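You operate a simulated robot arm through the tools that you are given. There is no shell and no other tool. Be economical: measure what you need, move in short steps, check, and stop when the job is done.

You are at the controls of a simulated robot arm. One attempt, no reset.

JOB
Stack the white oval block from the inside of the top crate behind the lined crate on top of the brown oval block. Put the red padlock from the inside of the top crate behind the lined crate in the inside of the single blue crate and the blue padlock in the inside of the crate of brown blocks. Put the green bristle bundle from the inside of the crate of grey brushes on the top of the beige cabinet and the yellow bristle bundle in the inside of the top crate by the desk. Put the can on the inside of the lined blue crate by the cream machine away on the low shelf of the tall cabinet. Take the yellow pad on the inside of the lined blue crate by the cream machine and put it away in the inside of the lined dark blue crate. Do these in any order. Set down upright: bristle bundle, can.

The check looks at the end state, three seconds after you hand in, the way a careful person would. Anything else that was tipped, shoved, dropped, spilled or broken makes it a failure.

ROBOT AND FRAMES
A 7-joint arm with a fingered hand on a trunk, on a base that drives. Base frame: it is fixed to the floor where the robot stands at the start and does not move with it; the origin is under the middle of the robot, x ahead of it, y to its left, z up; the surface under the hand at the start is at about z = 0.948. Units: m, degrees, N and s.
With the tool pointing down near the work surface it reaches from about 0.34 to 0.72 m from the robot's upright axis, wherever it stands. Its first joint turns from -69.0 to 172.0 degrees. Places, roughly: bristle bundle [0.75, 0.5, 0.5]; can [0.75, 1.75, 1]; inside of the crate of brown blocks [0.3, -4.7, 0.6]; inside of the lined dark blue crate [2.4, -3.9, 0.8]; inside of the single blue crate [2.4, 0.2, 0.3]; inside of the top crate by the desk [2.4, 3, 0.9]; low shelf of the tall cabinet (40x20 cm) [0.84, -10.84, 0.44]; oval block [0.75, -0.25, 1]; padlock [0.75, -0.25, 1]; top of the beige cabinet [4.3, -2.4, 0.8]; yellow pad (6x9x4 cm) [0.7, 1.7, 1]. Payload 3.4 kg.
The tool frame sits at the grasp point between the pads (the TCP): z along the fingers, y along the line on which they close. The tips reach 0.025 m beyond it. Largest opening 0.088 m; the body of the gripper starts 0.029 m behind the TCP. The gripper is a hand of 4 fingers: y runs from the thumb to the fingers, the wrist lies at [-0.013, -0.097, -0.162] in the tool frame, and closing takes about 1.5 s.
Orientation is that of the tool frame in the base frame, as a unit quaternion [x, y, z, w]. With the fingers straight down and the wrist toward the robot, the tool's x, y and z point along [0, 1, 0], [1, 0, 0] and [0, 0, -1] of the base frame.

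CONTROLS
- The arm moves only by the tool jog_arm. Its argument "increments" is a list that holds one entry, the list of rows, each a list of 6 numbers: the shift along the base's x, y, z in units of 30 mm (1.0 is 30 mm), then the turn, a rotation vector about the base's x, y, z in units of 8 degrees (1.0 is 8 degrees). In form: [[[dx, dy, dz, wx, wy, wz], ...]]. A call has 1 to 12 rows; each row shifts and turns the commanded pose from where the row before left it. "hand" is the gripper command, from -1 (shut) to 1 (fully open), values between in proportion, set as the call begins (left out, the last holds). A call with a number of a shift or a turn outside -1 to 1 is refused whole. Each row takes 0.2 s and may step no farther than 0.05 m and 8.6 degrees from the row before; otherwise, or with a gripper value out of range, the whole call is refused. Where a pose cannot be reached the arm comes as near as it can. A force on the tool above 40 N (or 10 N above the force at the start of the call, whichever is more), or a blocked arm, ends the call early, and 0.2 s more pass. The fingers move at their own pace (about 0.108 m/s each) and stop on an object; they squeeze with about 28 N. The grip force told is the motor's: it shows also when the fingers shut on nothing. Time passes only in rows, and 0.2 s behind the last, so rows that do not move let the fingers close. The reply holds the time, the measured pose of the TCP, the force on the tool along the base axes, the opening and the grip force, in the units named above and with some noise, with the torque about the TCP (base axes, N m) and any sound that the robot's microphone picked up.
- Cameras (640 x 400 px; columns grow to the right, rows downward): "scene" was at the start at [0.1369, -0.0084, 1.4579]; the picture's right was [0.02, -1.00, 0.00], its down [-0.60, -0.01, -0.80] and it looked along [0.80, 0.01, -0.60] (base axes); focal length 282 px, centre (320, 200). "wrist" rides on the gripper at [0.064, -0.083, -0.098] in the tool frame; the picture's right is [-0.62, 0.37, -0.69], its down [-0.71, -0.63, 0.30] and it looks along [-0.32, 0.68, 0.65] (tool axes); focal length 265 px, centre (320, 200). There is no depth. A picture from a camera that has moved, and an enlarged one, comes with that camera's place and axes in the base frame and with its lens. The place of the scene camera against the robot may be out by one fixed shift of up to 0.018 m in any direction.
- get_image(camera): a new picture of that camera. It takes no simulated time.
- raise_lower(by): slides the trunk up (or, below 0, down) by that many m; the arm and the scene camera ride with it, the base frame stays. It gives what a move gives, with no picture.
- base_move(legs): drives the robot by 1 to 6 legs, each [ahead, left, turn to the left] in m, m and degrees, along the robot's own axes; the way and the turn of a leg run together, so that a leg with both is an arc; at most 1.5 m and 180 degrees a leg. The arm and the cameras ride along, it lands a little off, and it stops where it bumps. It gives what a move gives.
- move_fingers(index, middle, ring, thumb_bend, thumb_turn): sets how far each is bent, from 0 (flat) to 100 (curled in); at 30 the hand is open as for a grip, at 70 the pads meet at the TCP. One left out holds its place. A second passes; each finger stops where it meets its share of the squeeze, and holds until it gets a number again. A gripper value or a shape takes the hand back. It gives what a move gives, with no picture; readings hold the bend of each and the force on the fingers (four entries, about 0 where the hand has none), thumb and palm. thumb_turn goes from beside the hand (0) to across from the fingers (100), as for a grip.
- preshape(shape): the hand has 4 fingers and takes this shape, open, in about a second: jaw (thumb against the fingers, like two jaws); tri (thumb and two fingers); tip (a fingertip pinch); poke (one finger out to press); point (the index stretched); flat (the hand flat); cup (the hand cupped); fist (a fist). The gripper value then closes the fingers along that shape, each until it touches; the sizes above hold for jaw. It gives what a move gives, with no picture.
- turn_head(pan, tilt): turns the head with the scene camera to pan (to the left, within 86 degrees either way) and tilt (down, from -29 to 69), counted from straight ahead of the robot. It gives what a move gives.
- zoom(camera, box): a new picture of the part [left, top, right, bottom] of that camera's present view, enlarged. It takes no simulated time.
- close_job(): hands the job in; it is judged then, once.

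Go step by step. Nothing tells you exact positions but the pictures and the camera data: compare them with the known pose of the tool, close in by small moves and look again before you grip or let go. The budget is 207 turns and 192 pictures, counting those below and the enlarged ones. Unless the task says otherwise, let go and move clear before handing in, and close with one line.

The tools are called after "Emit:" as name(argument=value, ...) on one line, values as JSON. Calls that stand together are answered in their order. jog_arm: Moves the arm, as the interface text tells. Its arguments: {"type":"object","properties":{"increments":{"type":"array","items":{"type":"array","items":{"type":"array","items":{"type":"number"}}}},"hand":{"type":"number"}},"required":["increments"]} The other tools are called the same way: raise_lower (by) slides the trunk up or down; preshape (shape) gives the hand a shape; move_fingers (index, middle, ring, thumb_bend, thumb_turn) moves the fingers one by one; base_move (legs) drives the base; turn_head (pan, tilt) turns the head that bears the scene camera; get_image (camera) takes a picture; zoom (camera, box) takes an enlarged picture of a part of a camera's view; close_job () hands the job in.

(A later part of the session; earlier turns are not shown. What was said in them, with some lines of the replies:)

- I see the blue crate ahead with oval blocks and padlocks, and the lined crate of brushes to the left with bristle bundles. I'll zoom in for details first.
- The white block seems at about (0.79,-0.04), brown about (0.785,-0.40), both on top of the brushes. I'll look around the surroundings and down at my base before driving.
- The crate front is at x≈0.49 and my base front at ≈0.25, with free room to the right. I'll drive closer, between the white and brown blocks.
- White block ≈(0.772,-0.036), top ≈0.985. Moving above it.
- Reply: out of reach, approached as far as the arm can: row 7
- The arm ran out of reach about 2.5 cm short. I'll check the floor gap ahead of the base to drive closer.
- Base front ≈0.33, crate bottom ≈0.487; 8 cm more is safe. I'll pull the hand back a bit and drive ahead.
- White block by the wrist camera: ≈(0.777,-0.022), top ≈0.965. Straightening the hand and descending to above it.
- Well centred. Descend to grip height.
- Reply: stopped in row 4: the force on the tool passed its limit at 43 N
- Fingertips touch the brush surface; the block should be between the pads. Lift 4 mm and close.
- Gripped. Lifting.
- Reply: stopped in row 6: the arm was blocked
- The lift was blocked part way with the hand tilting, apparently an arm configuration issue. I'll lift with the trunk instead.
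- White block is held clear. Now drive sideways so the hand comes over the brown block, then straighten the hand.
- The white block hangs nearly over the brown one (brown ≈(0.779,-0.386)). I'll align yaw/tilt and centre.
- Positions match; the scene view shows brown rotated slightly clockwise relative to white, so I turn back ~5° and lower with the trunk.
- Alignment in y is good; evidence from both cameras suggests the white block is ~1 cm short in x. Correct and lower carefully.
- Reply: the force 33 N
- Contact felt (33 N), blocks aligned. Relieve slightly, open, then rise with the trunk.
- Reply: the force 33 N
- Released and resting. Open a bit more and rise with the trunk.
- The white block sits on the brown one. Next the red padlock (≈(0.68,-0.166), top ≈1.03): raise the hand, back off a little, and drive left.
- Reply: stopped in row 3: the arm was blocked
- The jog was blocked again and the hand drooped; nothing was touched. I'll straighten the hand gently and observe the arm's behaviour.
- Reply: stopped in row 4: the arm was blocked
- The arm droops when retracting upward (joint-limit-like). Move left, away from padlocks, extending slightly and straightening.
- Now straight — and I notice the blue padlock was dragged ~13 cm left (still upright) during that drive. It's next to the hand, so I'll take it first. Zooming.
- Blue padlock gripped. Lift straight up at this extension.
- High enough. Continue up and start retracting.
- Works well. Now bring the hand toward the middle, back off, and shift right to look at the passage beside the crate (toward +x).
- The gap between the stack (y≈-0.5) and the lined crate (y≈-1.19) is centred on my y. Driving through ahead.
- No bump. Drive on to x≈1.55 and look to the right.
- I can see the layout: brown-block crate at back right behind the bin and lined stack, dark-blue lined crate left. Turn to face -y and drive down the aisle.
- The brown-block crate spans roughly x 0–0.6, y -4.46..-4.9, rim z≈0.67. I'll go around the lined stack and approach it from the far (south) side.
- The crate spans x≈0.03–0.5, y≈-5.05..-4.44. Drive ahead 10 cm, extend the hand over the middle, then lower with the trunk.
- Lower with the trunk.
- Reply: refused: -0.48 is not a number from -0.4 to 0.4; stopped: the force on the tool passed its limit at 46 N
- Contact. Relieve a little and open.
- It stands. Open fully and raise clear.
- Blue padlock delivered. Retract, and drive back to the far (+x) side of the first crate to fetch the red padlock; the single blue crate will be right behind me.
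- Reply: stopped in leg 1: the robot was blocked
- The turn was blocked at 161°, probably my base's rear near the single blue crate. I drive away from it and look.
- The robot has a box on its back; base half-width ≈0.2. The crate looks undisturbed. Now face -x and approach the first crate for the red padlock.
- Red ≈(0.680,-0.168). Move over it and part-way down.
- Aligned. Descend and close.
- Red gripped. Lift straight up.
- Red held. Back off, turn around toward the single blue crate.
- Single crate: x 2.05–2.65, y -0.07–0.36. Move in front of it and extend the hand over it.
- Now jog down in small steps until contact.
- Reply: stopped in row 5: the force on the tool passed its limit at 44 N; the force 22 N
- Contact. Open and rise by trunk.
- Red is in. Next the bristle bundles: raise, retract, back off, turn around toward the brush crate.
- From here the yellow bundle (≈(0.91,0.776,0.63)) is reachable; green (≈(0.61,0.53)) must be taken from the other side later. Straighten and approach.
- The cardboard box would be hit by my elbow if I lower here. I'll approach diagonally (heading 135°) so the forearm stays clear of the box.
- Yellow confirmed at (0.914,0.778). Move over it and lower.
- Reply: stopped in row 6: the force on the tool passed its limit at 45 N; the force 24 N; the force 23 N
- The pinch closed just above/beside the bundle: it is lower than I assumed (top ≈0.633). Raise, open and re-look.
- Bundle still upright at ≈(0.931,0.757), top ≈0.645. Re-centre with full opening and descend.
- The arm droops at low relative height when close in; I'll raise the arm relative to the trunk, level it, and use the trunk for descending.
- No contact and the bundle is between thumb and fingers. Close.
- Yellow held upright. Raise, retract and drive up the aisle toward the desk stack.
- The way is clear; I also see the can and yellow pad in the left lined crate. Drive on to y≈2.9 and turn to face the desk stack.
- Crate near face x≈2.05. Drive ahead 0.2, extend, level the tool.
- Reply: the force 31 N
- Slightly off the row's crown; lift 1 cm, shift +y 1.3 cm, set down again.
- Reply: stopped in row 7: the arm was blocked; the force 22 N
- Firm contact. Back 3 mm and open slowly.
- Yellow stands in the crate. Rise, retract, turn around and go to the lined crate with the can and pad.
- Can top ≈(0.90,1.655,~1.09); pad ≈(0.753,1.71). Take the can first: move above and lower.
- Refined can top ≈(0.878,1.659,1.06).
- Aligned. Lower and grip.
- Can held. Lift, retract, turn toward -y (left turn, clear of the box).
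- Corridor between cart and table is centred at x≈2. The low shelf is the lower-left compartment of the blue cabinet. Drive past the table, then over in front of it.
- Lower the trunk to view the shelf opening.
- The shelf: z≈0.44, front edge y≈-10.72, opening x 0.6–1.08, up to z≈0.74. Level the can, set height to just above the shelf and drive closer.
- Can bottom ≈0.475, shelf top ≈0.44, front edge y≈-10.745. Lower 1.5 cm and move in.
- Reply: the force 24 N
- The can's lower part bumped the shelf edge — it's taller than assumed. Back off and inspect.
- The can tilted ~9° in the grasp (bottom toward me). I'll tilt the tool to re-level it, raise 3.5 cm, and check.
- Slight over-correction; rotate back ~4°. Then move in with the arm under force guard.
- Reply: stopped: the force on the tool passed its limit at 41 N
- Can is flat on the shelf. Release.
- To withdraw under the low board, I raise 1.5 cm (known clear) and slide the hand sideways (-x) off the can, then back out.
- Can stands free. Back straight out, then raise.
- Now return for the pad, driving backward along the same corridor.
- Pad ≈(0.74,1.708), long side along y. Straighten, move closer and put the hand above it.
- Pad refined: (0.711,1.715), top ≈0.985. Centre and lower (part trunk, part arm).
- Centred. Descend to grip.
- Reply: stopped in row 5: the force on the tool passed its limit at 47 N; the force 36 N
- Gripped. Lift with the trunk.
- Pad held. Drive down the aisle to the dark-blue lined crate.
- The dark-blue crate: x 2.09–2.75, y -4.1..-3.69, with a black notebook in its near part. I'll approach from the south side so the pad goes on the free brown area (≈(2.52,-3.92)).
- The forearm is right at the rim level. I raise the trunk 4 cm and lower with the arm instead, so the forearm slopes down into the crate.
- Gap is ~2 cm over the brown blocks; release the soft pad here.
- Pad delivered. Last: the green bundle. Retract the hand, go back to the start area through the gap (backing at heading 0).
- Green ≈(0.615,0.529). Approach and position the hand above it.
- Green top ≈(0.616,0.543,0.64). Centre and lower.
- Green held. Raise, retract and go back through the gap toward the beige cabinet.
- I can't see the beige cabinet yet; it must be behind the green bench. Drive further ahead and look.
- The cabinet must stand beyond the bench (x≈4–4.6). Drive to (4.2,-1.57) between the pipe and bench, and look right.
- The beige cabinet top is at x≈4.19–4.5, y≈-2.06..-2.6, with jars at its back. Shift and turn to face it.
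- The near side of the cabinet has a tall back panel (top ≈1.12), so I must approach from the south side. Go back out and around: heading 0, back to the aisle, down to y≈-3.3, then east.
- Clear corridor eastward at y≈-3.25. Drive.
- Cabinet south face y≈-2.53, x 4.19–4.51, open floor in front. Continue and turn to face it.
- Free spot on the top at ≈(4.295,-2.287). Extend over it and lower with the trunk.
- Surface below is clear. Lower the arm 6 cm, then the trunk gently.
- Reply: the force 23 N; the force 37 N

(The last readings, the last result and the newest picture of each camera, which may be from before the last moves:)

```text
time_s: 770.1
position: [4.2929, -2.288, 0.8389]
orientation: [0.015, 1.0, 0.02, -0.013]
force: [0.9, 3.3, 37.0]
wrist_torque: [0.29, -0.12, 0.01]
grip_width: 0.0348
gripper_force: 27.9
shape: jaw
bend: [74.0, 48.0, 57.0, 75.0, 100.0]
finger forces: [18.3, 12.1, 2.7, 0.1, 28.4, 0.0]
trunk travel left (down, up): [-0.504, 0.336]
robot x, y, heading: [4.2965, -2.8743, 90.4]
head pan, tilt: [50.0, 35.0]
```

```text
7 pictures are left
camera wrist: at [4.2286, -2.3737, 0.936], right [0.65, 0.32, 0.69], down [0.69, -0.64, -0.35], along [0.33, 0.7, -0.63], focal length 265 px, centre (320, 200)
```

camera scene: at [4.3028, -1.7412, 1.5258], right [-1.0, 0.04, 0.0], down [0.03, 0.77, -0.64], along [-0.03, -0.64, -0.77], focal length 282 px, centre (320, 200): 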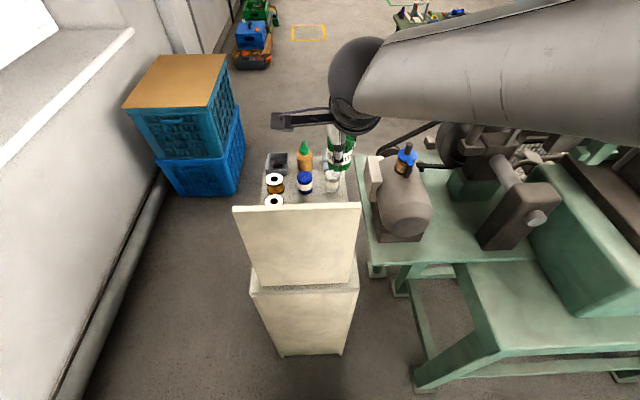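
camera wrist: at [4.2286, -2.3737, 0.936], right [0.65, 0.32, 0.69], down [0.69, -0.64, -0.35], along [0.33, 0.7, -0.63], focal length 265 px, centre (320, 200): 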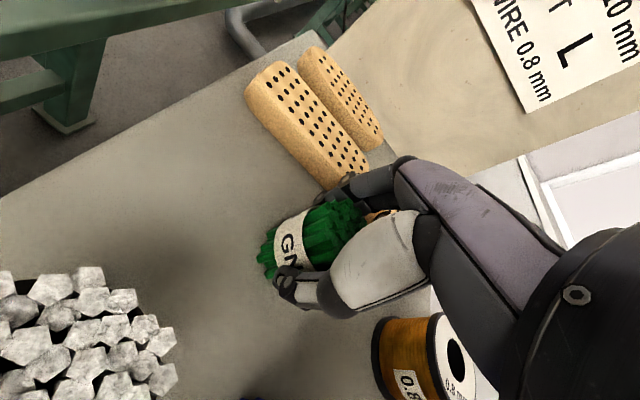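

Seated. Relieve, open slightly, and rise.

Emit:
raise_lower(by=0.008)

Emit:
jog_arm(increments=[[[0, 0, 0, 0, 0, 0], [0, 0, 0, 0, 0, 0], [0, 0, 0, 0, 0, 0], [0, 0, 0, 0, 0, 0], [0, 0, 0, 0, 0, 0]]], hand=0.25)

Emit:
get_image(camera="wrist")

```text
time_s: 770.7
position: [4.293, -2.2883, 0.8395]
orientation: [0.014, 1.0, 0.014, -0.01]
force: [0.5, 4.2, 17.7]
wrist_torque: [0.27, 0.0, 0.02]
grip_width: 0.0346
gripper_force: 28.3
shape: jaw
bend: [74.0, 49.0, 57.0, 75.0, 100.0]
finger forces: [18.0, 11.1, 2.3, 0.1, 26.0, 0.0]
trunk travel left (down, up): [-0.512, 0.328]
robot x, y, heading: [4.2987, -2.8767, 90.4]
head pan, tilt: [50.0, 35.0]
```

```text
time_s: 771.9
position: [4.293, -2.2866, 0.8389]
orientation: [0.015, 1.0, 0.012, -0.01]
force: [-0.2, -0.3, -0.5]
wrist_torque: [0.01, 0.01, 0.01]
grip_width: 0.0547
gripper_force: 0.0
shape: jaw
bend: [29.0, 40.0, 36.0, 63.0, 100.0]
finger forces: [0.0, 0.0, 0.0, 0.0, 0.0, 0.0]
trunk travel left (down, up): [-0.512, 0.328]
robot x, y, heading: [4.3002, -2.8749, 90.2]
head pan, tilt: [50.0, 35.0]
```

```text
6 pictures are left
camera wrist: at [4.2284, -2.3707, 0.9376], right [0.64, 0.33, 0.69], down [0.69, -0.64, -0.33], along [0.33, 0.69, -0.64], focal length 265 px, centre (320, 200)
```

wrist: 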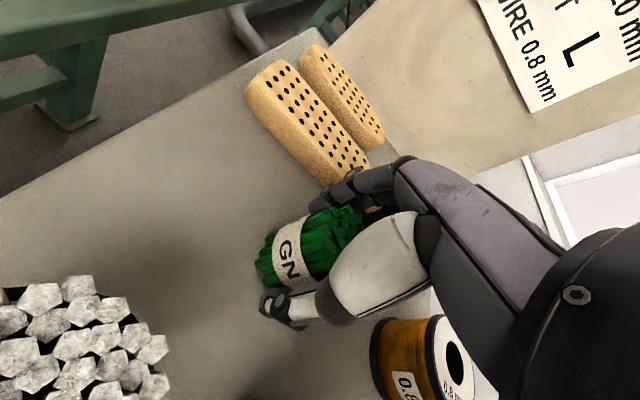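

Emit:
raise_lower(by=0.32)

Emit:
get_image(camera="wrist")

```text
time_s: 775.1
position: [4.2927, -2.2853, 1.1594]
orientation: [0.015, 1.0, 0.012, -0.01]
force: [0.2, -1.0, 0.7]
wrist_torque: [-0.04, 0.0, 0.03]
grip_width: 0.0548
gripper_force: 0.1
shape: jaw
bend: [29.0, 40.0, 36.0, 63.0, 100.0]
finger forces: [0.1, 0.1, 0.0, 0.0, 0.0, 0.1]
trunk travel left (down, up): [-0.832, 0.008]
robot x, y, heading: [4.2998, -2.8743, 90.4]
head pan, tilt: [50.0, 35.0]
```

```text
5 pictures are left
camera wrist: at [4.2284, -2.3706, 1.2577], right [0.64, 0.33, 0.69], down [0.69, -0.64, -0.33], along [0.33, 0.69, -0.64], focal length 265 px, centre (320, 200)
```

wrist: 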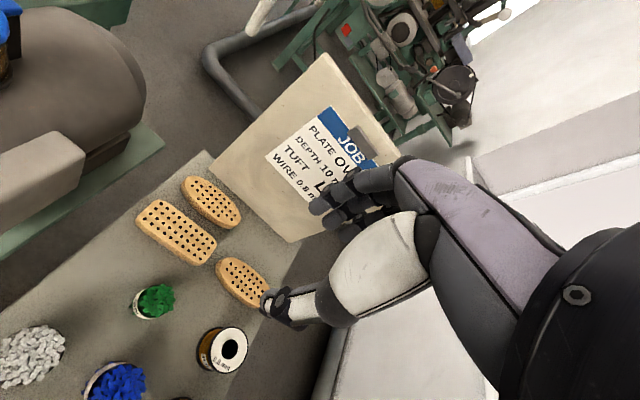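

Green stands upright on the cabinet. Back clear and hand in.

Emit:
base_move(legs=[[-0.4, 0, 0]])

Emit:
close_job()

```text
time_s: 777.6
position: [4.3031, -2.6987, 1.1599]
orientation: [0.026, 1.0, 0.013, -0.011]
force: [0.2, -0.2, -0.2]
wrist_torque: [-0.04, 0.02, -0.01]
grip_width: 0.0546
gripper_force: 0.0
shape: jaw
bend: [29.0, 40.0, 36.0, 63.0, 100.0]
finger forces: [0.0, 0.0, 0.0, 0.0, 0.0, 0.0]
trunk travel left (down, up): [-0.832, 0.008]
robot x, y, heading: [4.2964, -3.2856, 88.9]
head pan, tilt: [50.0, 35.0]
```

```text
The job is handed in.
```

I handed the job in with all seven items at their target places. On the way I dragged the blue padlock about 13 cm and clipped a crate while turning; neither appeared to tip or shift anything.
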